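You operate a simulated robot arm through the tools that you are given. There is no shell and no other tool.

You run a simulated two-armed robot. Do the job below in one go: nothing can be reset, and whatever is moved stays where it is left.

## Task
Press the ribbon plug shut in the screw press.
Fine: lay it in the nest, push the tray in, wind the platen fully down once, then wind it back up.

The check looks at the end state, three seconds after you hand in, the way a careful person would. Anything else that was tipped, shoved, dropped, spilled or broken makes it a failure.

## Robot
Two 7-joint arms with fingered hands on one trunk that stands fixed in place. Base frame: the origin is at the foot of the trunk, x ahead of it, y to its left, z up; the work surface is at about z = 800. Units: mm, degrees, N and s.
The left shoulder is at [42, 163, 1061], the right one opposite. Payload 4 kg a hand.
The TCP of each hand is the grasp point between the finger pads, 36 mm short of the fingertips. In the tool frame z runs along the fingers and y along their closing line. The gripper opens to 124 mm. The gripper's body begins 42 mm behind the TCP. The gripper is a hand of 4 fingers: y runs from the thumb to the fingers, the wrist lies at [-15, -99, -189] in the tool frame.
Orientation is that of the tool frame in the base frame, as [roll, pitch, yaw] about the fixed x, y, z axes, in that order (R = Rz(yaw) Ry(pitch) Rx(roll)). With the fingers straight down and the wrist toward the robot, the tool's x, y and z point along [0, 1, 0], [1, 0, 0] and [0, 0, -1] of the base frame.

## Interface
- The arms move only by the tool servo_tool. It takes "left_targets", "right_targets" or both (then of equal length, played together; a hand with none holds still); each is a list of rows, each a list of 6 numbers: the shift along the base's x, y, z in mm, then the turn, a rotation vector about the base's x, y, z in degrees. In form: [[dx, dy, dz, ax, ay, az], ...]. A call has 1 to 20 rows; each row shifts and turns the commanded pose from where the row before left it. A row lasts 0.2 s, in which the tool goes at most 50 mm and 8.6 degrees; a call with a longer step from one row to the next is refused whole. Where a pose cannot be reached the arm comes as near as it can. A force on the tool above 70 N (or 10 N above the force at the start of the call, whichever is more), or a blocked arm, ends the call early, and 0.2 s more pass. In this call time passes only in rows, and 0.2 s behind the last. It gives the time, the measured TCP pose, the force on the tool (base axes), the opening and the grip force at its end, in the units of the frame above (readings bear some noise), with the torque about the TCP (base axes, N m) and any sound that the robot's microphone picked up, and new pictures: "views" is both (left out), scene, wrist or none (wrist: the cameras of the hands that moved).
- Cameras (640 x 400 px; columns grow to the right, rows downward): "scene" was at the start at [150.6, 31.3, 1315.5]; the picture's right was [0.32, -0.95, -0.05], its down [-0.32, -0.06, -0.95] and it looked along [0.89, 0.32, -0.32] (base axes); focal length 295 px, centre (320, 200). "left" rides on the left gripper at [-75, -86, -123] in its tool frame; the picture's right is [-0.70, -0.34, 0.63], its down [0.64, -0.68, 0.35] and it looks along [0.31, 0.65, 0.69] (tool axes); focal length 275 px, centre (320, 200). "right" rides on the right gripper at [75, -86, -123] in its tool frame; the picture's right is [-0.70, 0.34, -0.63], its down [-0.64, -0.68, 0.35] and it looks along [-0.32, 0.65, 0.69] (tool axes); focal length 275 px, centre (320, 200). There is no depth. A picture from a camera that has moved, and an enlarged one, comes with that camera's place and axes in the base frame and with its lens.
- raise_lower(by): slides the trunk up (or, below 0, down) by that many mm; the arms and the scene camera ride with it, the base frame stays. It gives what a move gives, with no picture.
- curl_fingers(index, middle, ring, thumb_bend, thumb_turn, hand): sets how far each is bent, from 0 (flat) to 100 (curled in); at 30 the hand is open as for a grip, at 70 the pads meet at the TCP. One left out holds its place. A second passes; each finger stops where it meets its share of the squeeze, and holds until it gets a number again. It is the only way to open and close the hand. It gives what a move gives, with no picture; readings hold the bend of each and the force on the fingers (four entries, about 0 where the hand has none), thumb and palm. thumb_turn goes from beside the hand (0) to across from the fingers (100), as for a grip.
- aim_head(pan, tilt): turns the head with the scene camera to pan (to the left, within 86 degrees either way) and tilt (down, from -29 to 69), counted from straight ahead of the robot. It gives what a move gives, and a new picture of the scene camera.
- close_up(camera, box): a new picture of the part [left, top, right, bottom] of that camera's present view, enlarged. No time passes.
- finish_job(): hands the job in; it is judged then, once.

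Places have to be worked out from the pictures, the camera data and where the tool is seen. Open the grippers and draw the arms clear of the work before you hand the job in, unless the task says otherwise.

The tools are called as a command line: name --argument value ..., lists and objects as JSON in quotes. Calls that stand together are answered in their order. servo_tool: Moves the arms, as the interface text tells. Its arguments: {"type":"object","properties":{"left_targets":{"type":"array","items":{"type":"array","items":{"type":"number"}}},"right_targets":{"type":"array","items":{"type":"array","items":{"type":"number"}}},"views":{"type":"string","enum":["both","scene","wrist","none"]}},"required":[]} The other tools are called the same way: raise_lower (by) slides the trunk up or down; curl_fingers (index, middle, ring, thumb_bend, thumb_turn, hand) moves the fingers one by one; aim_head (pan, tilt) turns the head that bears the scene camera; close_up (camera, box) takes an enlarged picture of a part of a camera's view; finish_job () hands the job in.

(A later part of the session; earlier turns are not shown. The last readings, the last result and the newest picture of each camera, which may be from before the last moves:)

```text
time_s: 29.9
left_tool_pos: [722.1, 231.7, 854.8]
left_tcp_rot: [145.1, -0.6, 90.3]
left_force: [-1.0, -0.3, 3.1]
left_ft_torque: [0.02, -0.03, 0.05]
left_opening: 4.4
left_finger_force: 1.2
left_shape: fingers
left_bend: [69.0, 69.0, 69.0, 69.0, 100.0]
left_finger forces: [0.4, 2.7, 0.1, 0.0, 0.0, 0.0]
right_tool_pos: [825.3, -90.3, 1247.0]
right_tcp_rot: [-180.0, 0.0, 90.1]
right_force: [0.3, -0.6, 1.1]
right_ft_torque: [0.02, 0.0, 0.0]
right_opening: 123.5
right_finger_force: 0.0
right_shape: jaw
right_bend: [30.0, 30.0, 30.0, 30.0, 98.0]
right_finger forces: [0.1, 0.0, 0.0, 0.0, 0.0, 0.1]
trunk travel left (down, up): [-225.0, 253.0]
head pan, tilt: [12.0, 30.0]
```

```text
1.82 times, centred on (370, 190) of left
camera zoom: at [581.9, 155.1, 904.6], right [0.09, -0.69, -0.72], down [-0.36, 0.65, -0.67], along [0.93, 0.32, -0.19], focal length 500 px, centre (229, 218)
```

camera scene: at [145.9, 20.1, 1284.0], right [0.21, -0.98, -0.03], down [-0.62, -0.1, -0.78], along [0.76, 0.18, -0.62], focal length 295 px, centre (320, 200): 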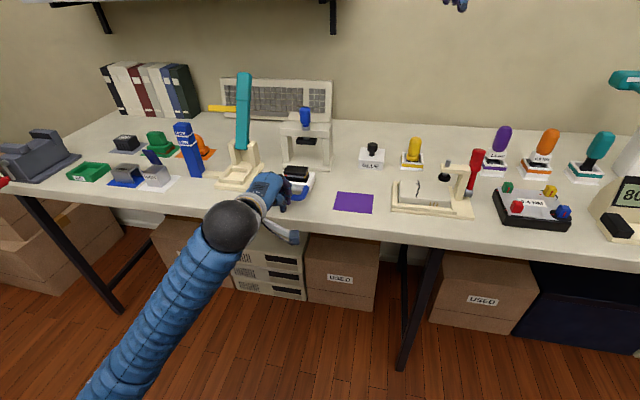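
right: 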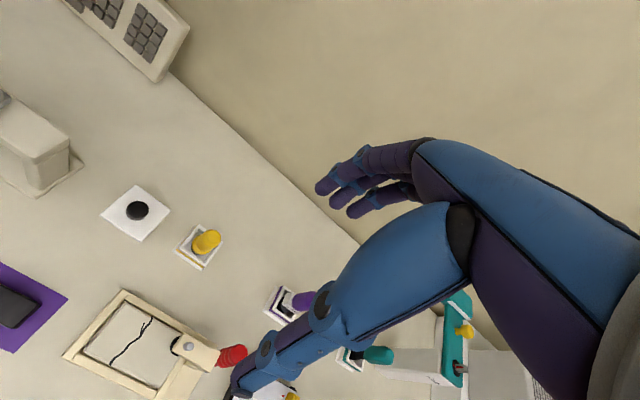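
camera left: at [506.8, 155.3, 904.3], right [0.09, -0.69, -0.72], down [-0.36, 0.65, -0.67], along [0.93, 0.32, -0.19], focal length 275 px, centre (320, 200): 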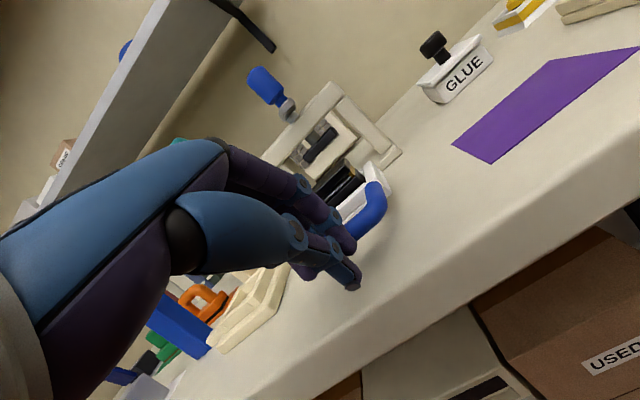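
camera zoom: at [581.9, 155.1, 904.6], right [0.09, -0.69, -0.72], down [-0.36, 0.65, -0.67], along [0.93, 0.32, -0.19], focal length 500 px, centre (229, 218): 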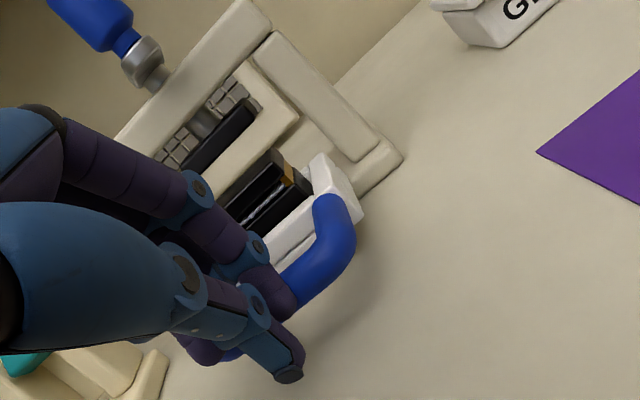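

Still sliding easily and the plug remains upright. I continue 40 mm, gradually tilting the hand a further 10° to keep clear of the crank knob.

servo_tool --left_targets '[[4.4, 0, -0.6, 0, -1.25, 0], [4.4, 0, -0.6, 0, -1.25, 0], [4.4, 0, -0.6, 0, -1.25, 0], [4.4, 0, -0.6, 0, -1.25, 0], [4.4, 0, -0.6, 0, -1.25, 0], [4.4, 0, -0.6, 0, -1.25, 0], [4.4, 0, -0.6, 0, -1.25, 0], [4.4, 0, -0.6, 0, -1.25, 0]]' --views "none"

close_up --camera "scene" --box '[240, 100, 350, 200]'

close_up --camera "left" --box '[260, 80, 480, 300]'

```text
time_s: 31.7
left_tool_pos: [756.2, 230.4, 850.6]
left_tcp_rot: [135.0, -0.6, 90.4]
left_force: [-2.3, 0.6, 0.1]
left_ft_torque: [0.02, 0.06, 0.0]
left_opening: 3.0
left_finger_force: 0.9
left_shape: fingers
left_bend: [70.0, 69.0, 69.0, 69.0, 100.0]
left_finger forces: [1.0, 0.8, 0.0, 0.0, 0.0, 0.1]
right_tool_pos: [825.5, -88.1, 1246.6]
right_tcp_rot: [180.0, 0.0, 90.1]
right_force: [0.7, 0.1, -0.1]
right_ft_torque: [0.02, 0.01, 0.01]
right_opening: 123.5
right_finger_force: 0.1
right_shape: jaw
right_bend: [30.0, 30.0, 30.0, 30.0, 98.0]
right_finger forces: [0.0, 0.1, 0.0, 0.0, 0.0, 0.0]
trunk travel left (down, up): [-225.0, 253.0]
head pan, tilt: [12.0, 30.0]
```

```text
4.00 times, centred on (295, 150) of scene
camera zoom: at [146.0, 20.0, 1283.9], right [0.21, -0.98, -0.03], down [-0.62, -0.1, -0.78], along [0.76, 0.18, -0.62], focal length 1181 px, centre (420, 400)
```

zoom: 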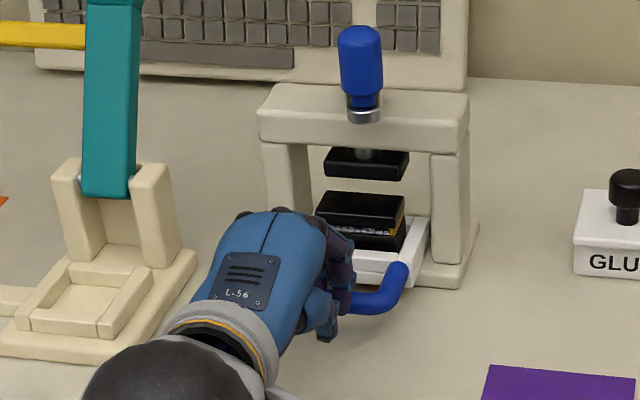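

```text
1.82 times, centred on (370, 190) of left
camera zoom: at [610.2, 154.1, 875.6], right [0.21, -0.69, -0.69], down [-0.24, 0.65, -0.72], along [0.95, 0.32, -0.03], focal length 500 px, centre (229, 218)
```

zoom: 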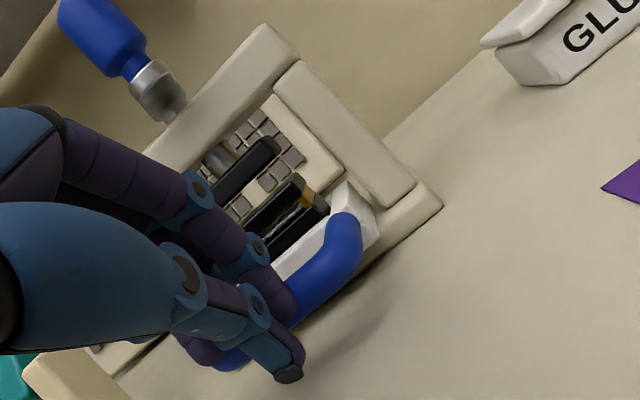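

The plug passes below the platen with clearance. I go on 20 mm in small steps and check alignment with the platen and the force.

servo_tool --left_targets '[[4, 0, 0, 0, 0, 0], [4, 0, 0, 0, 0, 0], [4, 0, 0, 0, 0, 0], [4, 0, 0, 0, 0, 0], [4, 0, 0, 0, 0, 0]]' --views "none"

close_up --camera "scene" --box '[270, 95, 350, 175]'

close_up --camera "left" --box '[280, 80, 470, 260]'

```text
time_s: 32.9
left_tool_pos: [775.8, 231.3, 852.4]
left_tcp_rot: [135.0, -0.5, 90.3]
left_force: [-1.5, -0.6, 0.4]
left_ft_torque: [0.0, 0.03, 0.02]
left_opening: 3.3
left_finger_force: 1.1
left_shape: fingers
left_bend: [70.0, 69.0, 69.0, 69.0, 100.0]
left_finger forces: [0.7, 0.8, 0.0, 0.1, 0.0, 0.1]
right_tool_pos: [826.0, -90.2, 1246.1]
right_tcp_rot: [180.0, 0.0, 90.1]
right_force: [-0.4, 0.6, -0.3]
right_ft_torque: [-0.01, 0.01, -0.02]
right_opening: 123.5
right_finger_force: 0.0
right_shape: jaw
right_bend: [30.0, 30.0, 30.0, 30.0, 98.0]
right_finger forces: [0.0, 0.0, 0.1, 0.0, 0.0, 0.1]
trunk travel left (down, up): [-225.0, 253.0]
head pan, tilt: [12.0, 30.0]
```

```text
5.00 times, centred on (310, 135) of scene
camera zoom: at [146.0, 20.0, 1283.9], right [0.21, -0.98, -0.03], down [-0.62, -0.1, -0.78], along [0.76, 0.18, -0.62], focal length 1476 px, centre (370, 525)
```

zoom: 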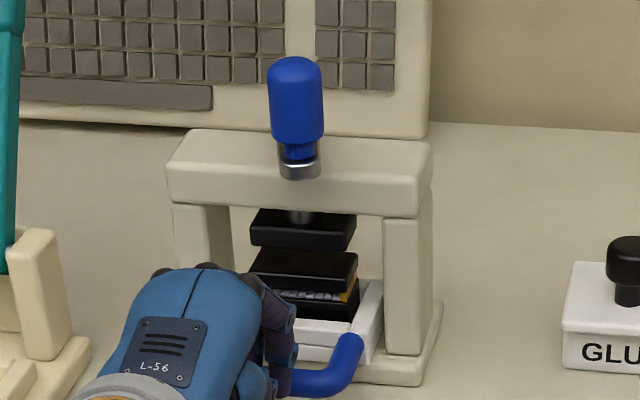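

```text
2.22 times, centred on (375, 170) of left
camera zoom: at [631.1, 154.8, 875.7], right [0.21, -0.69, -0.69], down [-0.24, 0.65, -0.72], along [0.95, 0.32, -0.03], focal length 612 px, centre (198, 267)
```

zoom: 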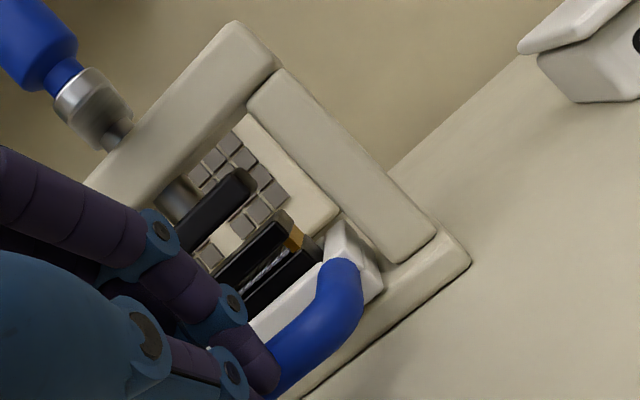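

The nest is nearly under the platen (plug centre ≈ x 898; platen/axis ≈ 905). I continue in 3 mm steps to find the stop.

servo_tool --left_targets '[[3, 0, 0, 0, 0, 0], [3, 0, 0, 0, 0, 0], [3, 0, 0, 0, 0, 0]]' --views "none"

close_up --camera "scene" --box '[270, 95, 350, 175]'

close_up --camera "left" --box '[280, 80, 470, 260]'

```text
time_s: 33.7
left_tool_pos: [785.5, 230.5, 852.4]
left_tcp_rot: [135.0, -0.6, 90.4]
left_force: [-5.5, 0.7, 3.1]
left_ft_torque: [0.02, -0.02, 0.0]
left_opening: 2.0
left_finger_force: 3.3
left_shape: fingers
left_bend: [70.0, 70.0, 69.0, 69.0, 100.0]
left_finger forces: [3.3, 2.5, 0.1, 0.0, 0.0, 0.0]
right_tool_pos: [823.9, -88.5, 1246.5]
right_tcp_rot: [-180.0, 0.0, 90.2]
right_force: [0.7, 0.7, 0.4]
right_ft_torque: [-0.02, 0.01, 0.01]
right_opening: 123.3
right_finger_force: 0.1
right_shape: jaw
right_bend: [30.0, 30.0, 30.0, 30.0, 98.0]
right_finger forces: [0.0, 0.0, 0.0, 0.0, 0.1, 0.0]
trunk travel left (down, up): [-225.0, 253.0]
head pan, tilt: [12.0, 30.0]
```

```text
5.00 times, centred on (310, 135) of scene
camera zoom: at [145.3, 20.0, 1284.1], right [0.21, -0.98, -0.03], down [-0.62, -0.1, -0.78], along [0.76, 0.18, -0.62], focal length 1476 px, centre (370, 525)
```

zoom: 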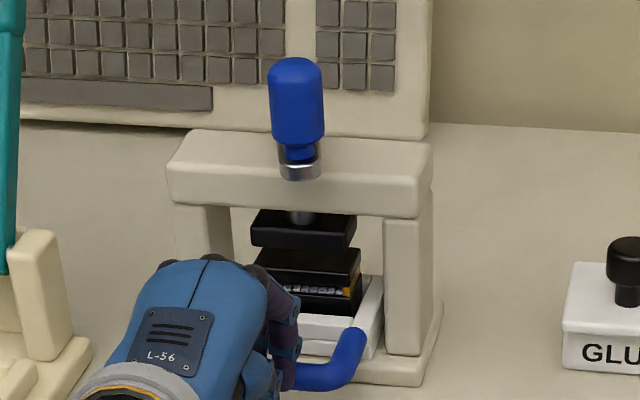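

```text
2.22 times, centred on (375, 170) of left
camera zoom: at [639.6, 154.7, 876.1], right [0.21, -0.69, -0.69], down [-0.24, 0.65, -0.72], along [0.95, 0.32, -0.03], focal length 612 px, centre (198, 267)
```

zoom: 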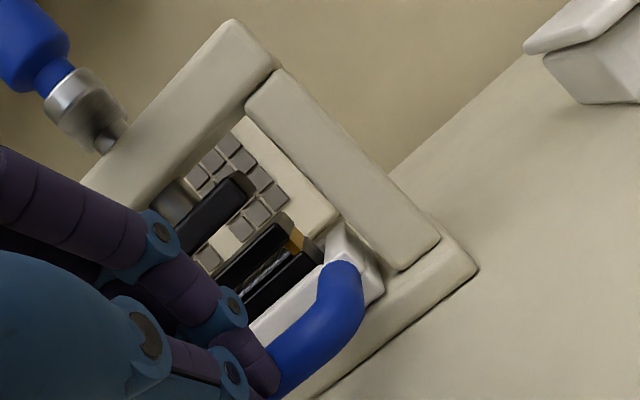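

Force rose to 5.5 N; maybe the stop is near. I push another 4 mm in small steps to see whether it builds up.

servo_tool --left_targets '[[2, 0, 0, 0, 0, 0], [2, 0, 0, 0, 0, 0]]' --views "none"

close_up --camera "scene" --box '[290, 115, 340, 165]'

```text
time_s: 34.3
left_tool_pos: [788.3, 230.7, 852.6]
left_tcp_rot: [134.9, -0.5, 90.4]
left_force: [-12.8, -1.8, 9.3]
left_ft_torque: [-0.01, 0.03, -0.02]
left_opening: 0.3
left_finger_force: 7.9
left_shape: fingers
left_bend: [71.0, 71.0, 69.0, 69.0, 100.0]
left_finger forces: [10.4, 5.7, 0.0, 0.1, 0.0, 0.1]
right_tool_pos: [824.9, -89.2, 1247.8]
right_tcp_rot: [-180.0, 0.0, 90.1]
right_force: [-0.9, -0.2, -0.4]
right_ft_torque: [0.01, 0.01, -0.02]
right_opening: 123.8
right_finger_force: 0.1
right_shape: jaw
right_bend: [30.0, 30.0, 30.0, 30.0, 98.0]
right_finger forces: [0.0, 0.1, 0.1, 0.0, 0.1, 0.0]
trunk travel left (down, up): [-225.0, 253.0]
head pan, tilt: [12.0, 30.0]
```

```text
8.00 times, centred on (315, 140) of scene
camera zoom: at [144.4, 19.7, 1284.2], right [0.21, -0.98, -0.03], down [-0.61, -0.1, -0.78], along [0.76, 0.18, -0.62], focal length 2362 px, centre (360, 680)
```

zoom: 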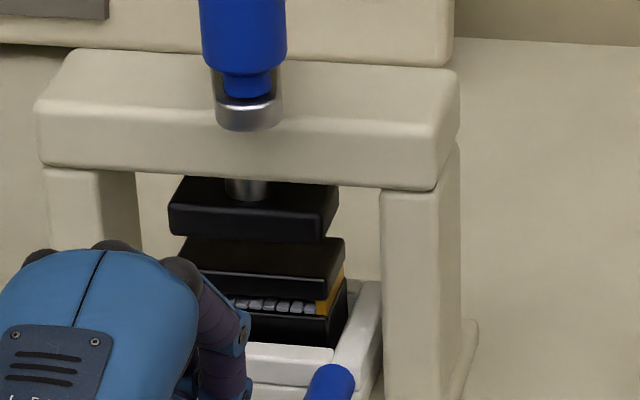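

The tray is against its stop (12.8 N) and the plug sits beneath the platen. I withdraw the hand straight back, then up, and inspect.

servo_tool --left_targets '[[-5, 0, 0, 0, 0, 0], [-20, 0, 0, 0, 0, 0], [-30, 0, 0, 0, 0, 0], [-30, 0, 30, 0, 0, 0], [0, 0, 45, 0, 0, 0], [0, 0, 45, 0, 0, 0]]' --views "both"

close_up --camera "scene" --box '[270, 95, 350, 175]'

close_up --camera "left" --box '[280, 120, 460, 320]'

```text
time_s: 35.7
left_tool_pos: [704.0, 232.7, 969.8]
left_tcp_rot: [135.1, -0.6, 90.3]
left_force: [-0.5, 0.8, -0.2]
left_ft_torque: [0.02, 0.01, -0.01]
left_opening: 4.9
left_finger_force: 0.0
left_shape: fingers
left_bend: [69.0, 69.0, 69.0, 69.0, 100.0]
left_finger forces: [0.0, 0.0, 0.0, 0.0, 0.0, 0.0]
right_tool_pos: [825.8, -87.7, 1246.6]
right_tcp_rot: [-179.9, 0.0, 90.1]
right_force: [-0.5, 0.0, 0.6]
right_ft_torque: [0.0, 0.01, -0.01]
right_opening: 123.5
right_finger_force: 0.1
right_shape: jaw
right_bend: [30.0, 30.0, 30.0, 30.0, 98.0]
right_finger forces: [0.1, 0.0, 0.0, 0.0, 0.1, 0.0]
trunk travel left (down, up): [-225.0, 253.0]
head pan, tilt: [12.0, 30.0]
camera scene: at [145.6, 19.9, 1284.1], right [0.21, -0.98, -0.03], down [-0.62, -0.1, -0.78], along [0.76, 0.18, -0.62], focal length 295 px, centre (320, 200)
camera left: at [558.6, 156.7, 994.8], right [0.21, -0.69, -0.69], down [-0.24, 0.65, -0.72], along [0.95, 0.32, -0.03], focal length 275 px, centre (320, 200)
```

scene: 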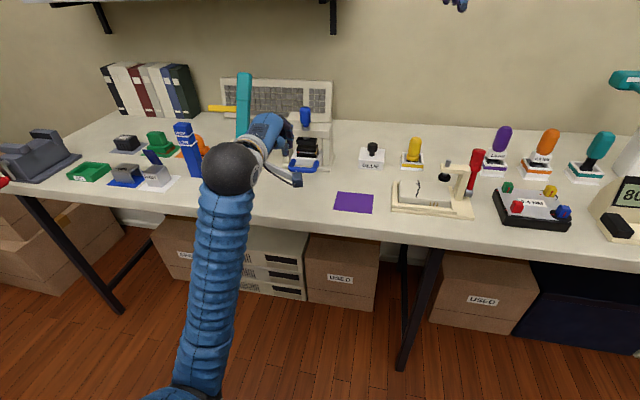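
left: 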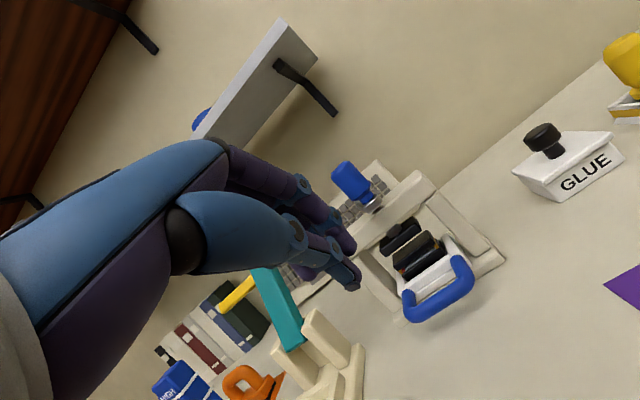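

```text
5.00 times, centred on (310, 135) of scene
camera zoom: at [145.6, 19.9, 1284.1], right [0.21, -0.98, -0.03], down [-0.62, -0.1, -0.78], along [0.76, 0.18, -0.62], focal length 1476 px, centre (370, 525)
```

zoom: 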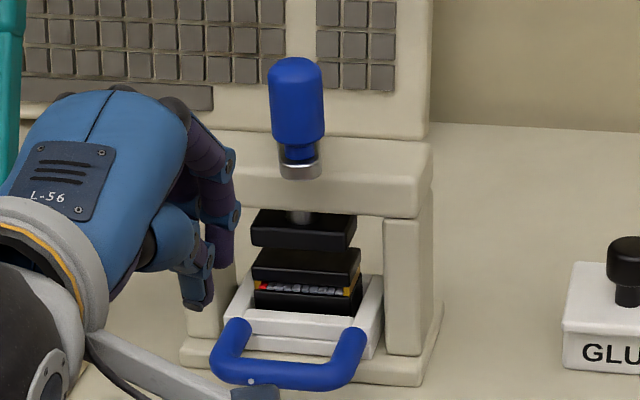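

```text
2.00 times, centred on (370, 220) of left
camera zoom: at [558.6, 156.7, 994.8], right [0.21, -0.69, -0.69], down [-0.24, 0.65, -0.72], along [0.95, 0.32, -0.03], focal length 551 px, centre (220, 160)
```

zoom: 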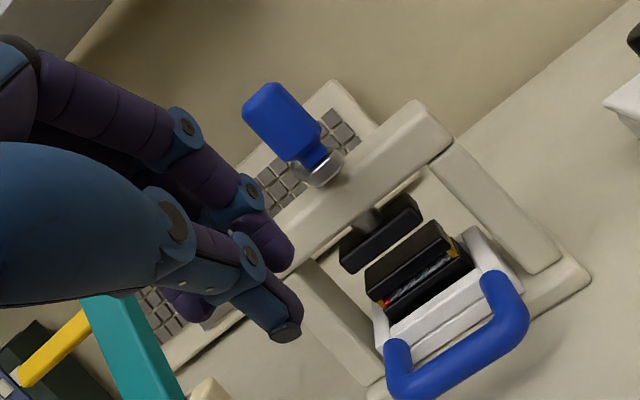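

The tray is in and the plug stands under the platen. By triangulation: screw axis ≈ (904, 229), crank radius ≈ 60, knob now ≈ (844, 214), z ≈ 958–1005. I bring the hand back to vertical, well above, and open the fingers.

servo_tool --left_targets '[[0, 0, 40, 0, 0, 0], [0, 0, 40, 0, 7.5, 0], [5, 0, 20, 0, 7.5, 0], [5, 0, 0, 0, 7.5, 0], [5, 0, 0, 0, 7.5, 0], [5, 0, 0, 0, 7.5, 0], [5, 0, 0, 0, 7.5, 0], [0, 0, 0, 0, 0, 0]]' --views "none"

curl_fingers --hand "left" --index 44 --middle 44 --ring 44 --thumb_bend 44

```text
time_s: 37.5
left_tool_pos: [730.5, 232.8, 1070.9]
left_tcp_rot: [-179.9, -0.7, 90.1]
left_force: [0.8, -0.3, -0.8]
left_ft_torque: [-0.01, -0.02, 0.02]
left_opening: 4.6
left_finger_force: 0.0
left_shape: fingers
left_bend: [69.0, 69.0, 69.0, 69.0, 100.0]
left_finger forces: [0.0, 0.0, 0.0, 0.0, 0.1, 0.0]
right_tool_pos: [824.9, -87.6, 1247.2]
right_tcp_rot: [-180.0, 0.0, 90.1]
right_force: [-0.9, 0.0, 0.4]
right_ft_torque: [-0.02, 0.01, -0.01]
right_opening: 123.7
right_finger_force: 0.1
right_shape: jaw
right_bend: [30.0, 30.0, 30.0, 30.0, 98.0]
right_finger forces: [0.1, 0.0, 0.1, 0.0, 0.0, 0.0]
trunk travel left (down, up): [-225.0, 253.0]
head pan, tilt: [12.0, 30.0]
```

```text
time_s: 38.5
left_tool_pos: [729.1, 230.4, 1072.1]
left_tcp_rot: [-180.0, -0.6, 89.9]
left_force: [0.4, -0.2, -0.1]
left_ft_torque: [0.03, 0.0, -0.02]
left_opening: 80.4
left_finger_force: 0.0
left_shape: fingers
left_bend: [44.0, 44.0, 44.0, 44.0, 99.0]
left_finger forces: [0.0, 0.1, 0.1, 0.1, 0.0, 0.1]
right_tool_pos: [825.1, -89.2, 1246.6]
right_tcp_rot: [-179.9, 0.0, 90.1]
right_force: [0.3, 0.2, 0.2]
right_ft_torque: [-0.03, -0.02, 0.01]
right_opening: 123.5
right_finger_force: 0.2
right_shape: jaw
right_bend: [30.0, 30.0, 30.0, 30.0, 98.0]
right_finger forces: [0.0, 0.0, 0.1, 0.0, 0.1, 0.0]
trunk travel left (down, up): [-225.0, 253.0]
head pan, tilt: [12.0, 30.0]
```

Hand is vertical and open (80 mm). I test in free air, above the knob height, whether the arm reaches the far side of the crank circle (x ≈ 964).

servo_tool --left_targets '[[47, 0, 0, 0, 0, 0], [47, 0, 0, 0, 0, 0], [47, 0, 0, 0, 0, 0], [47, 0, 0, 0, 0, 0], [46, 0, 0, 0, 0, 0], [0, 0, 0, 0, 0, 0]]' --views "both"

```text
time_s: 39.9
left_tool_pos: [963.2, 229.5, 1070.4]
left_tcp_rot: [180.0, -0.7, 89.9]
left_force: [0.2, 0.7, 0.0]
left_ft_torque: [-0.01, -0.02, -0.01]
left_opening: 80.7
left_finger_force: 0.1
left_shape: fingers
left_bend: [44.0, 44.0, 44.0, 44.0, 99.0]
left_finger forces: [0.0, 0.0, 0.0, 0.0, 0.0, 0.0]
right_tool_pos: [825.4, -87.6, 1247.2]
right_tcp_rot: [-180.0, 0.1, 90.0]
right_force: [-0.1, -0.7, 0.3]
right_ft_torque: [-0.03, 0.02, 0.03]
right_opening: 123.9
right_finger_force: 0.2
right_shape: jaw
right_bend: [30.0, 30.0, 30.0, 30.0, 98.0]
right_finger forces: [0.1, 0.1, 0.0, 0.0, 0.0, 0.0]
trunk travel left (down, up): [-225.0, 253.0]
head pan, tilt: [12.0, 30.0]
camera scene: at [145.7, 20.5, 1284.0], right [0.21, -0.98, -0.03], down [-0.62, -0.1, -0.78], along [0.76, 0.18, -0.62], focal length 295 px, centre (320, 200)
camera left: at [877.9, 153.4, 1191.8], right [-0.34, -0.69, -0.64], down [-0.68, 0.65, -0.34], along [0.65, 0.32, -0.69], focal length 275 px, centre (320, 200)
```

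scene: 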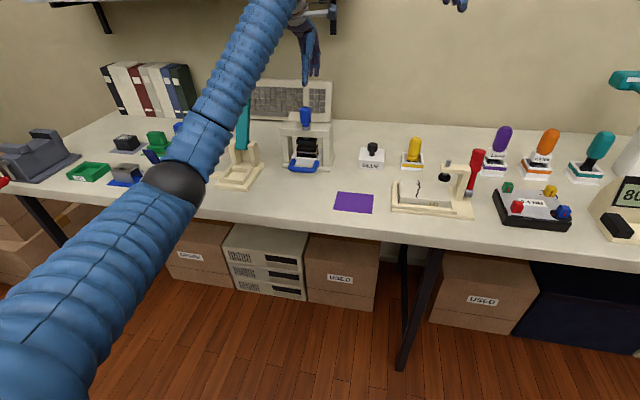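
left: 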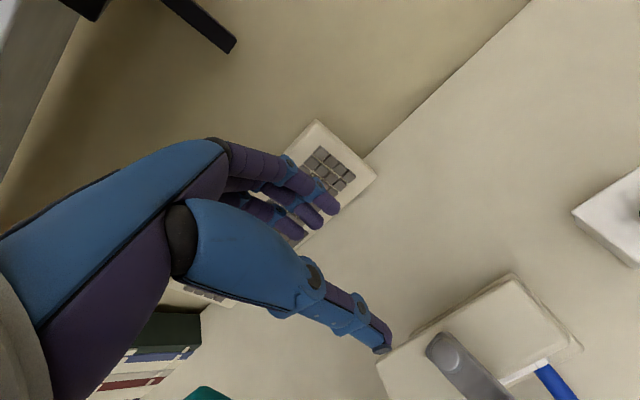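

Reach is fine. This view looks straight down at the hub; I enlarge it to pin down the screw axis and the crank arm direction.

close_up --camera "left" --box '[370, 260, 590, 400]'

close_up --camera "scene" --box '[270, 95, 350, 175]'

```text
2.86 times, centred on (480, 330) of left
camera zoom: at [877.9, 153.4, 1191.8], right [-0.34, -0.69, -0.64], down [-0.68, 0.65, -0.34], along [0.65, 0.32, -0.69], focal length 786 px, centre (-137, -171)
```

zoom: 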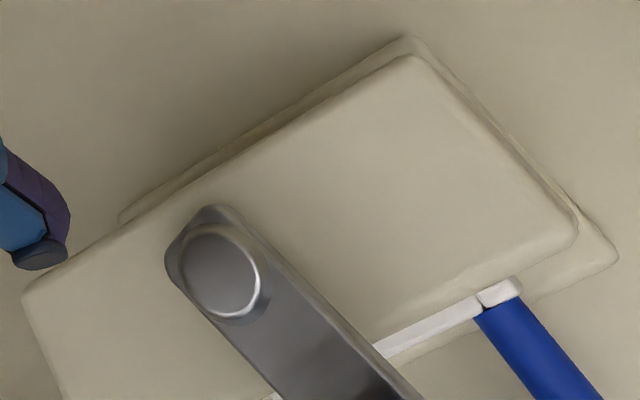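

```text
5.00 times, centred on (310, 135) of scene
camera zoom: at [145.7, 20.5, 1284.0], right [0.21, -0.98, -0.03], down [-0.62, -0.1, -0.78], along [0.76, 0.18, -0.62], focal length 1476 px, centre (370, 525)
```

zoom: 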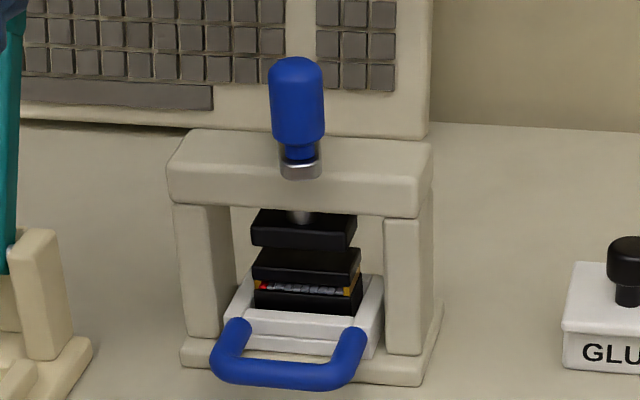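

Axis ≈ (902, 230.5), crank arm currently ~14° toward −y from straight at the robot, knob ≈ (844, 216). I move over the knob at the same safe height and look down at it.

servo_tool --left_targets '[[-40, -4.5, 0, 0, 0, 0], [-40, -4.5, 0, 0, 0, 0], [-39, -4.5, 0, 0, 0, 0], [0, 0, 0, 0, 0, 0]]' --views "both"

close_up --camera "left" --box '[240, 170, 480, 370]'

close_up --camera "scene" --box '[265, 70, 355, 150]'

```text
time_s: 40.9
left_tool_pos: [842.6, 217.3, 1068.5]
left_tcp_rot: [-179.9, -0.6, 89.9]
left_force: [0.4, -0.3, -0.1]
left_ft_torque: [-0.02, 0.0, 0.03]
left_opening: 80.6
left_finger_force: 0.0
left_shape: fingers
left_bend: [44.0, 44.0, 44.0, 44.0, 99.0]
left_finger forces: [0.1, 0.1, 0.0, 0.0, 0.0, 0.1]
right_tool_pos: [826.1, -88.5, 1245.7]
right_tcp_rot: [-180.0, 0.0, 90.1]
right_force: [0.2, 0.3, 0.0]
right_ft_torque: [-0.01, -0.02, 0.02]
right_opening: 123.4
right_finger_force: 0.1
right_shape: jaw
right_bend: [30.0, 30.0, 30.0, 30.0, 98.0]
right_finger forces: [0.1, 0.1, 0.1, 0.0, 0.0, 0.0]
trunk travel left (down, up): [-225.0, 253.0]
head pan, tilt: [12.0, 30.0]
camera scene: at [146.4, 20.0, 1283.9], right [0.21, -0.98, -0.03], down [-0.62, -0.1, -0.78], along [0.76, 0.18, -0.62], focal length 295 px, centre (320, 200)
camera left: at [758.1, 141.7, 1190.5], right [-0.34, -0.69, -0.64], down [-0.68, 0.65, -0.34], along [0.65, 0.32, -0.69], focal length 275 px, centre (320, 200)
```

scene: 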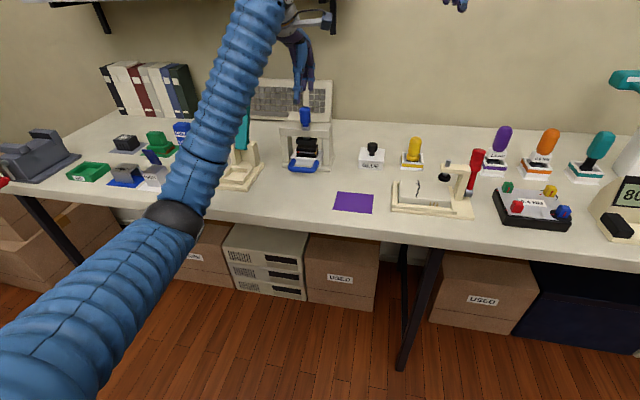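
left: 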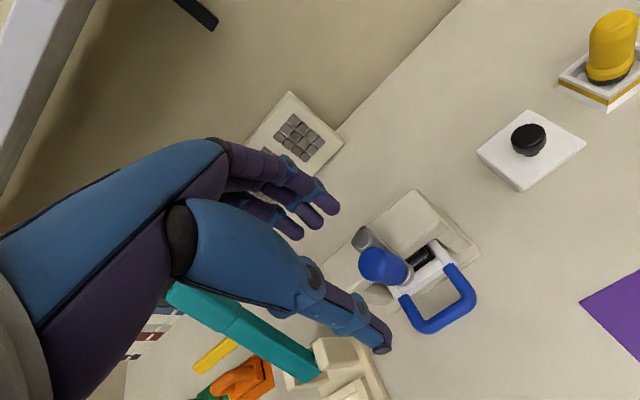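

```text
2.00 times, centred on (360, 270) of left
camera zoom: at [758.1, 141.7, 1190.5], right [-0.34, -0.69, -0.64], down [-0.68, 0.65, -0.34], along [0.65, 0.32, -0.69], focal length 551 px, centre (240, 60)
```

zoom: 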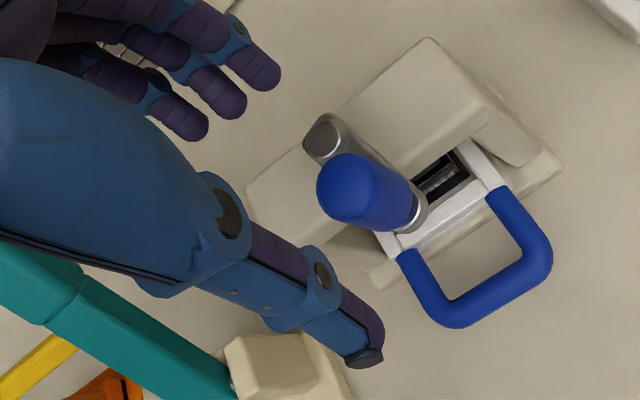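

```text
5.00 times, centred on (310, 110) of scene
camera zoom: at [146.4, 20.0, 1283.9], right [0.21, -0.98, -0.03], down [-0.62, -0.1, -0.78], along [0.76, 0.18, -0.62], focal length 1476 px, centre (370, 650)
```

zoom: 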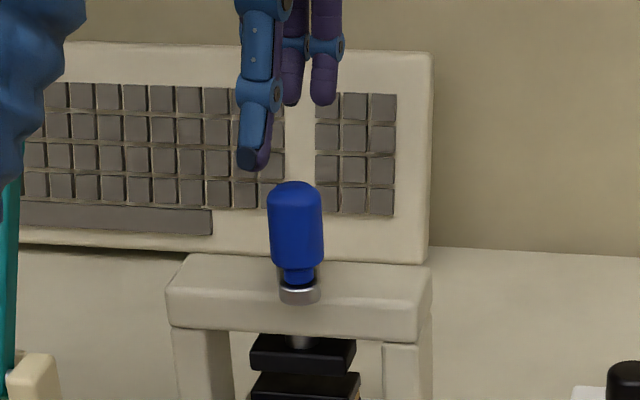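

Knob sits about 3 mm further in x and 3.5 mm toward −y relative to the TCP. I correct and descend to TCP z≈1000, so the fingertips stay above the crank arm.

servo_tool --left_targets '[[3, -3.5, -20, 0, 0, 0], [0, 0, -20, 0, 0, 0], [0, 0, -15, 0, 0, 0], [0, 0, -13, 0, 0, 0], [0, 0, 0, 0, 0, 0]]' --views "none"

close_up --camera "left" --box '[220, 150, 460, 350]'

close_up --camera "scene" --box '[265, 70, 355, 150]'

```text
time_s: 42.1
left_tool_pos: [844.8, 214.6, 1004.5]
left_tcp_rot: [180.0, -0.6, 89.8]
left_force: [0.2, 0.1, -0.4]
left_ft_torque: [0.0, -0.03, 0.0]
left_opening: 80.5
left_finger_force: 0.0
left_shape: fingers
left_bend: [44.0, 44.0, 44.0, 44.0, 99.0]
left_finger forces: [0.1, 0.1, 0.0, 0.0, 0.0, 0.1]
right_tool_pos: [825.0, -89.4, 1247.0]
right_tcp_rot: [-180.0, 0.1, 90.1]
right_force: [0.2, 0.9, 0.6]
right_ft_torque: [0.0, -0.01, 0.0]
right_opening: 123.7
right_finger_force: 0.0
right_shape: jaw
right_bend: [30.0, 30.0, 30.0, 30.0, 98.0]
right_finger forces: [0.0, 0.1, 0.0, 0.0, 0.1, 0.0]
trunk travel left (down, up): [-225.0, 253.0]
head pan, tilt: [12.0, 30.0]
```

```text
2.00 times, centred on (340, 250) of left
camera zoom: at [761.1, 139.0, 1124.0], right [-0.34, -0.69, -0.64], down [-0.68, 0.65, -0.34], along [0.65, 0.32, -0.69], focal length 551 px, centre (280, 100)
```

zoom: 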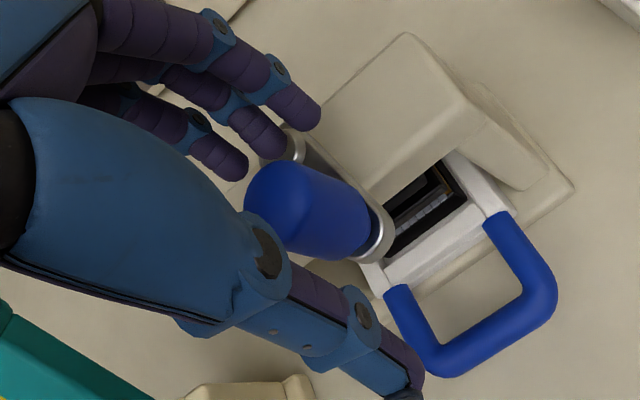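

```text
5.00 times, centred on (310, 110) of scene
camera zoom: at [145.9, 20.0, 1284.0], right [0.21, -0.98, -0.03], down [-0.62, -0.1, -0.78], along [0.76, 0.18, -0.62], focal length 1476 px, centre (370, 650)
```

zoom: 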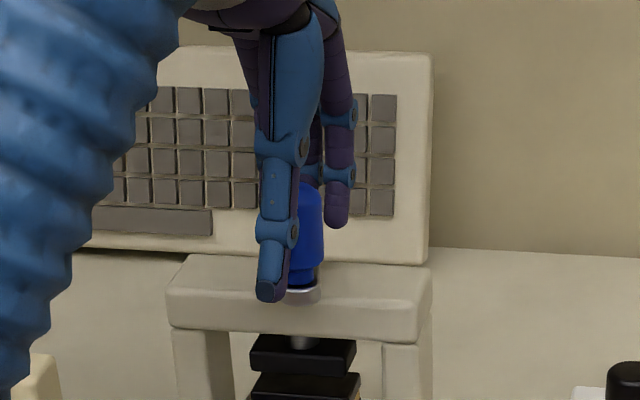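

The hand straddles the knob; it appears ~3–5 mm further in +x than the TCP. I shift +3 mm, lower 4 mm, and close the fingers on the knob.

servo_tool --left_targets '[[3, -0.5, -4, 0, 0, 0], [0, 0, 0, 0, 0, 0]]' --views "none"

curl_fingers --hand "left" --index 66 --middle 66 --ring 66 --thumb_bend 66

close_up --camera "left" --box '[220, 150, 460, 350]'

close_up --camera "scene" --box '[265, 70, 355, 150]'

```text
time_s: 42.7
left_tool_pos: [849.0, 213.6, 998.9]
left_tcp_rot: [-180.0, -0.6, 89.9]
left_force: [0.2, -0.4, -0.7]
left_ft_torque: [0.02, 0.0, -0.05]
left_opening: 80.7
left_finger_force: 0.1
left_shape: fingers
left_bend: [44.0, 44.0, 44.0, 44.0, 99.0]
left_finger forces: [0.1, 0.1, 0.0, 0.0, 0.0, 0.0]
right_tool_pos: [825.3, -89.0, 1246.8]
right_tcp_rot: [-179.9, 0.0, 90.2]
right_force: [-0.4, -1.1, -0.1]
right_ft_torque: [0.02, 0.03, 0.03]
right_opening: 123.8
right_finger_force: 0.0
right_shape: jaw
right_bend: [30.0, 30.0, 30.0, 30.0, 98.0]
right_finger forces: [0.0, 0.0, 0.1, 0.0, 0.0, 0.0]
trunk travel left (down, up): [-225.0, 253.0]
head pan, tilt: [12.0, 30.0]
```

```text
time_s: 43.7
left_tool_pos: [847.8, 214.2, 999.3]
left_tcp_rot: [-180.0, -0.6, 89.8]
left_force: [-10.8, -3.3, -3.2]
left_ft_torque: [0.03, -0.34, -0.01]
left_opening: 32.3
left_finger_force: 14.2
left_shape: fingers
left_bend: [63.0, 62.0, 66.0, 61.0, 100.0]
left_finger forces: [2.9, 5.6, 0.1, 0.1, 19.3, 0.0]
right_tool_pos: [824.6, -89.7, 1247.3]
right_tcp_rot: [180.0, 0.0, 90.0]
right_force: [-0.6, -0.3, -0.1]
right_ft_torque: [0.0, 0.01, 0.03]
right_opening: 123.8
right_finger_force: 0.1
right_shape: jaw
right_bend: [30.0, 30.0, 30.0, 30.0, 98.0]
right_finger forces: [0.1, 0.0, 0.0, 0.1, 0.1, 0.0]
trunk travel left (down, up): [-225.0, 253.0]
head pan, tilt: [12.0, 30.0]
```

```text
2.00 times, centred on (340, 250) of left
camera zoom: at [763.5, 137.6, 1119.8], right [-0.34, -0.69, -0.64], down [-0.68, 0.65, -0.34], along [0.65, 0.32, -0.69], focal length 551 px, centre (280, 100)
```

zoom: 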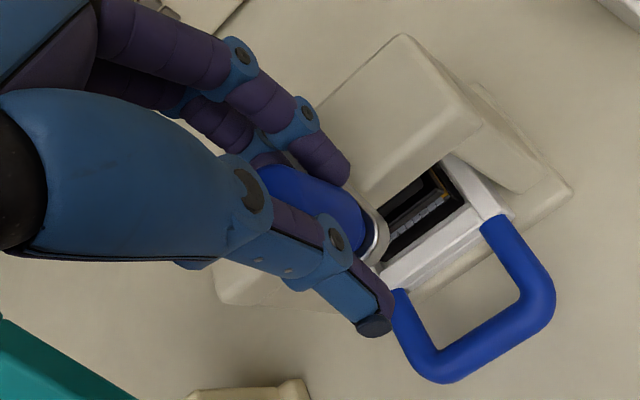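

```text
5.00 times, centred on (310, 110) of scene
camera zoom: at [145.4, 19.9, 1284.0], right [0.21, -0.98, -0.03], down [-0.62, -0.1, -0.78], along [0.76, 0.18, -0.62], focal length 1476 px, centre (370, 650)
```

zoom: 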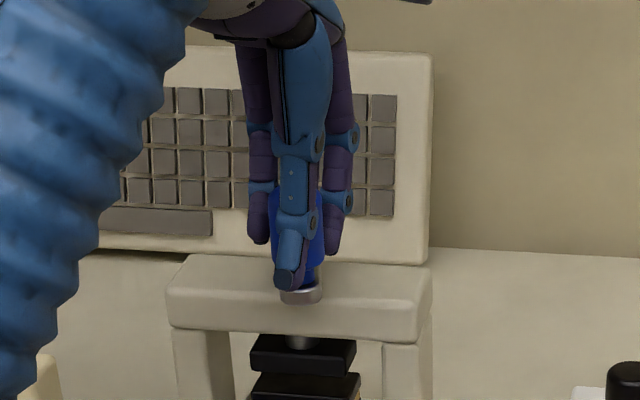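

Thumb carries 19 N while fingers carry ~8 N and net force is −11 N in x: the hand is ~3 mm too far in +x. I shift back to balance the grip.

servo_tool --left_targets '[[-2, -1, 0, 0, 0, 0], [-1.5, -0.5, 0, 0, 0, 0]]' --views "none"

curl_fingers --hand "left" --index 70 --middle 68 --ring 70 --thumb_bend 68

```text
time_s: 44.3
left_tool_pos: [847.7, 212.4, 998.7]
left_tcp_rot: [179.9, -0.6, 89.9]
left_force: [0.7, 1.7, -1.0]
left_ft_torque: [0.1, -0.52, 0.04]
left_opening: 31.0
left_finger_force: 13.4
left_shape: fingers
left_bend: [62.0, 61.0, 66.0, 62.0, 100.0]
left_finger forces: [4.2, 8.8, 0.0, 0.0, 13.3, 0.0]
right_tool_pos: [825.8, -89.0, 1245.8]
right_tcp_rot: [180.0, -0.1, 90.2]
right_force: [0.9, -0.1, 0.0]
right_ft_torque: [-0.03, -0.01, -0.01]
right_opening: 123.6
right_finger_force: 0.0
right_shape: jaw
right_bend: [30.0, 30.0, 30.0, 30.0, 98.0]
right_finger forces: [0.0, 0.0, 0.0, 0.0, 0.0, 0.0]
trunk travel left (down, up): [-225.0, 253.0]
head pan, tilt: [12.0, 30.0]
```

```text
time_s: 45.3
left_tool_pos: [845.8, 212.1, 998.2]
left_tcp_rot: [180.0, -0.6, 89.8]
left_force: [0.5, 1.0, -0.7]
left_ft_torque: [0.09, -0.7, 0.0]
left_opening: 29.8
left_finger_force: 17.1
left_shape: fingers
left_bend: [63.0, 61.0, 70.0, 62.0, 100.0]
left_finger forces: [6.5, 10.5, 0.0, 0.0, 17.5, 0.0]
right_tool_pos: [826.5, -89.3, 1247.3]
right_tcp_rot: [-180.0, -0.1, 90.2]
right_force: [-0.3, 0.3, -0.4]
right_ft_torque: [-0.01, -0.02, -0.01]
right_opening: 123.8
right_finger_force: 0.0
right_shape: jaw
right_bend: [30.0, 30.0, 30.0, 30.0, 98.0]
right_finger forces: [0.0, 0.0, 0.0, 0.0, 0.0, 0.0]
trunk travel left (down, up): [-225.0, 253.0]
head pan, tilt: [12.0, 30.0]
```

Grip is balanced (~17 N, net force near zero). I now turn the knob clockwise (from above) about the estimated axis (903, 231) by 30° as a trial, and watch force and platen.

servo_tool --left_targets '[[-2.5, 10.1, 0, 0, 0, 0], [-0.6, 10.5, 0, 0, 0, 0], [1.2, 10.4, 0, 0, 0, 0]]' --views "none"

close_up --camera "scene" --box '[265, 80, 355, 160]'

close_up --camera "left" --box '[220, 150, 460, 350]'

```text
time_s: 46.1
left_tool_pos: [843.5, 241.5, 998.3]
left_tcp_rot: [-180.0, -0.8, 89.7]
left_force: [-9.5, -18.0, 0.1]
left_ft_torque: [-0.27, -0.4, -0.22]
left_opening: 35.7
left_finger_force: 15.2
left_shape: fingers
left_bend: [60.0, 67.0, 70.0, 62.0, 98.0]
left_finger forces: [12.1, 0.1, 0.0, 0.1, 18.6, 0.1]
right_tool_pos: [824.5, -91.3, 1247.5]
right_tcp_rot: [180.0, -0.1, 90.1]
right_force: [0.1, 0.2, -0.7]
right_ft_torque: [0.0, -0.02, -0.02]
right_opening: 123.6
right_finger_force: 0.0
right_shape: jaw
right_bend: [30.0, 30.0, 30.0, 30.0, 98.0]
right_finger forces: [0.0, 0.1, 0.0, 0.1, 0.0, 0.1]
trunk travel left (down, up): [-225.0, 253.0]
head pan, tilt: [12.0, 30.0]
```

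```text
5.00 times, centred on (310, 120) of scene
camera zoom: at [144.9, 16.4, 1284.0], right [0.2, -0.98, -0.03], down [-0.62, -0.1, -0.78], along [0.76, 0.18, -0.62], focal length 1476 px, centre (370, 600)
```

zoom: 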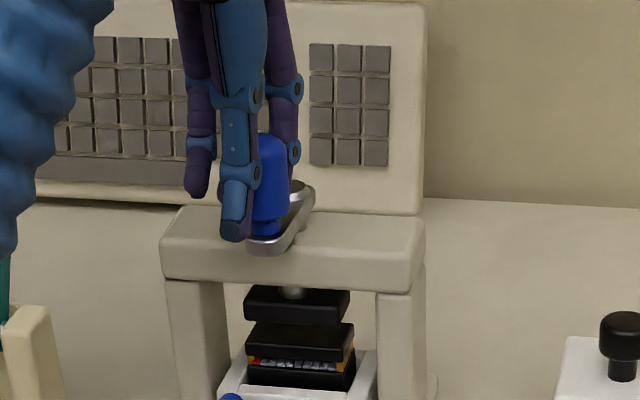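

```text
2.00 times, centred on (340, 250) of left
camera zoom: at [758.3, 164.8, 1119.3], right [-0.34, -0.69, -0.64], down [-0.68, 0.65, -0.34], along [0.65, 0.32, -0.69], focal length 551 px, centre (280, 100)
```

zoom: 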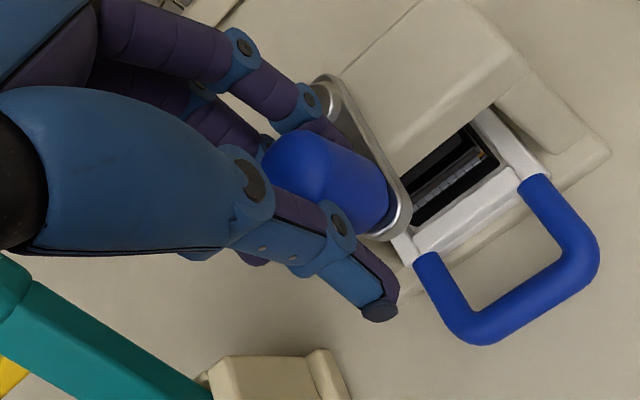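

The crank turned clockwise but the knob slipped sideways in the grip (18 N resistance). A closed fist trailing the knob and pushing it around the circle is more robust; I open the hand and slide it out toward −y first.

curl_fingers --hand "left" --index 44 --middle 44 --ring 44 --thumb_bend 44

close_up --camera "scene" --box '[265, 80, 355, 160]'

close_up --camera "left" --box '[220, 150, 460, 350]'

```text
time_s: 47.1
left_tool_pos: [844.0, 242.7, 998.3]
left_tcp_rot: [180.0, -0.6, 89.9]
left_force: [0.5, -0.2, -0.1]
left_ft_torque: [0.03, -0.01, 0.02]
left_opening: 80.4
left_finger_force: 0.1
left_shape: fingers
left_bend: [44.0, 44.0, 44.0, 44.0, 99.0]
left_finger forces: [0.1, 0.1, 0.0, 0.0, 0.1, 0.0]
right_tool_pos: [825.7, -89.4, 1247.1]
right_tcp_rot: [179.9, 0.1, 90.0]
right_force: [0.6, 0.1, 0.2]
right_ft_torque: [-0.03, 0.02, 0.0]
right_opening: 123.7
right_finger_force: 0.0
right_shape: jaw
right_bend: [30.0, 30.0, 30.0, 30.0, 98.0]
right_finger forces: [0.1, 0.0, 0.0, 0.0, 0.0, 0.1]
trunk travel left (down, up): [-225.0, 253.0]
head pan, tilt: [12.0, 30.0]
```

```text
5.00 times, centred on (310, 120) of scene
camera zoom: at [146.0, 19.9, 1283.9], right [0.21, -0.98, -0.03], down [-0.62, -0.1, -0.78], along [0.76, 0.18, -0.62], focal length 1476 px, centre (370, 600)
```

zoom: 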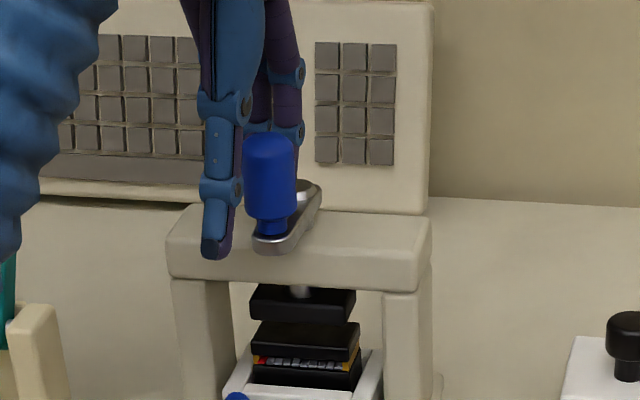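

```text
2.00 times, centred on (340, 250) of left
camera zoom: at [759.6, 167.2, 1118.8], right [-0.34, -0.69, -0.64], down [-0.68, 0.65, -0.34], along [0.65, 0.32, -0.69], focal length 551 px, centre (280, 100)
```

zoom: 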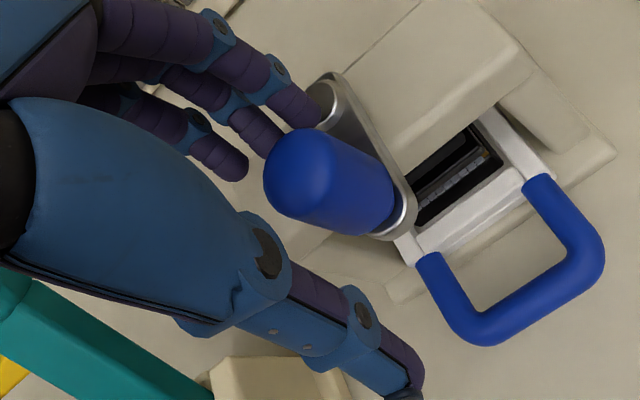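

With the hand open the knob is at ≈ (845, 229), i.e. pointing at the robot. I slide the open hand out toward −y, move to the trailing side at (872, 178), and close the fist there.

servo_tool --left_targets '[[0, -30, 0, 0, 0, 0], [0, -32, 0, 0, 0, 0], [14, -2, 0, 0, 0, 0], [14, -1, 0, 0, 0, 0]]' --views "none"

curl_fingers --hand "left" --index 72 --middle 72 --ring 72 --thumb_bend 72

close_up --camera "scene" --box '[265, 80, 355, 160]'

close_up --camera "left" --box '[220, 150, 460, 350]'

```text
time_s: 48.1
left_tool_pos: [873.2, 178.1, 997.1]
left_tcp_rot: [-180.0, -0.7, 89.9]
left_force: [0.2, -0.4, -0.3]
left_ft_torque: [0.01, -0.01, 0.0]
left_opening: 80.4
left_finger_force: 0.1
left_shape: fingers
left_bend: [44.0, 44.0, 44.0, 44.0, 99.0]
left_finger forces: [0.0, 0.1, 0.1, 0.0, 0.1, 0.0]
right_tool_pos: [827.1, -88.8, 1246.3]
right_tcp_rot: [-179.9, 0.0, 90.0]
right_force: [1.1, 0.3, -0.1]
right_ft_torque: [-0.04, 0.02, 0.0]
right_opening: 123.9
right_finger_force: 0.1
right_shape: jaw
right_bend: [30.0, 30.0, 30.0, 30.0, 98.0]
right_finger forces: [0.0, 0.0, 0.0, 0.0, 0.1, 0.0]
trunk travel left (down, up): [-225.0, 253.0]
head pan, tilt: [12.0, 30.0]
```

```text
time_s: 49.1
left_tool_pos: [874.1, 178.7, 999.2]
left_tcp_rot: [180.0, -0.6, 89.9]
left_force: [0.0, -0.4, 0.1]
left_ft_torque: [0.03, -0.03, 0.0]
left_opening: 0.0
left_finger_force: 0.1
left_shape: fingers
left_bend: [71.0, 72.0, 72.0, 71.0, 100.0]
left_finger forces: [0.0, 0.0, 0.0, 0.0, 0.0, 0.0]
right_tool_pos: [825.7, -89.8, 1244.9]
right_tcp_rot: [-180.0, -0.1, 90.1]
right_force: [-0.2, -0.7, -0.5]
right_ft_torque: [0.01, 0.01, 0.01]
right_opening: 123.5
right_finger_force: 0.0
right_shape: jaw
right_bend: [30.0, 30.0, 30.0, 30.0, 98.0]
right_finger forces: [0.0, 0.1, 0.0, 0.0, 0.0, 0.1]
trunk travel left (down, up): [-225.0, 253.0]
head pan, tilt: [12.0, 30.0]
```

```text
5.00 times, centred on (310, 120) of scene
camera zoom: at [146.1, 20.1, 1283.9], right [0.21, -0.98, -0.03], down [-0.62, -0.1, -0.78], along [0.76, 0.18, -0.62], focal length 1476 px, centre (370, 600)
```

zoom: 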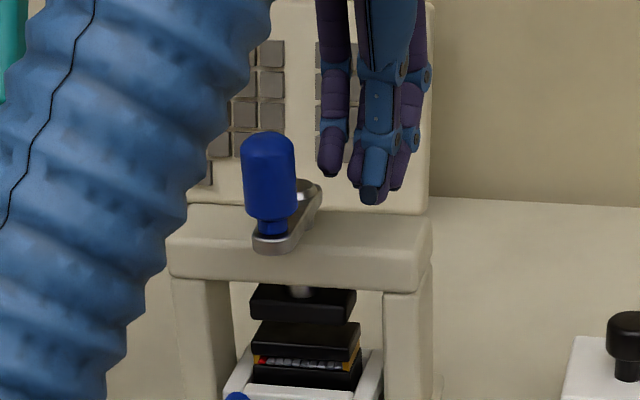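

```text
2.00 times, centred on (340, 250) of left
camera zoom: at [788.8, 102.8, 1119.8], right [-0.34, -0.69, -0.64], down [-0.68, 0.65, -0.34], along [0.65, 0.32, -0.69], focal length 551 px, centre (280, 100)
```

zoom: 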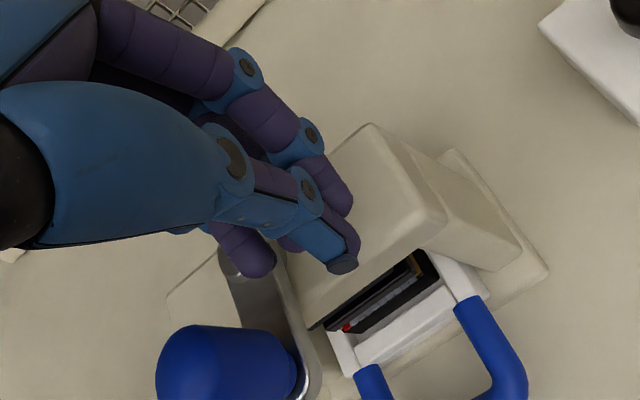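

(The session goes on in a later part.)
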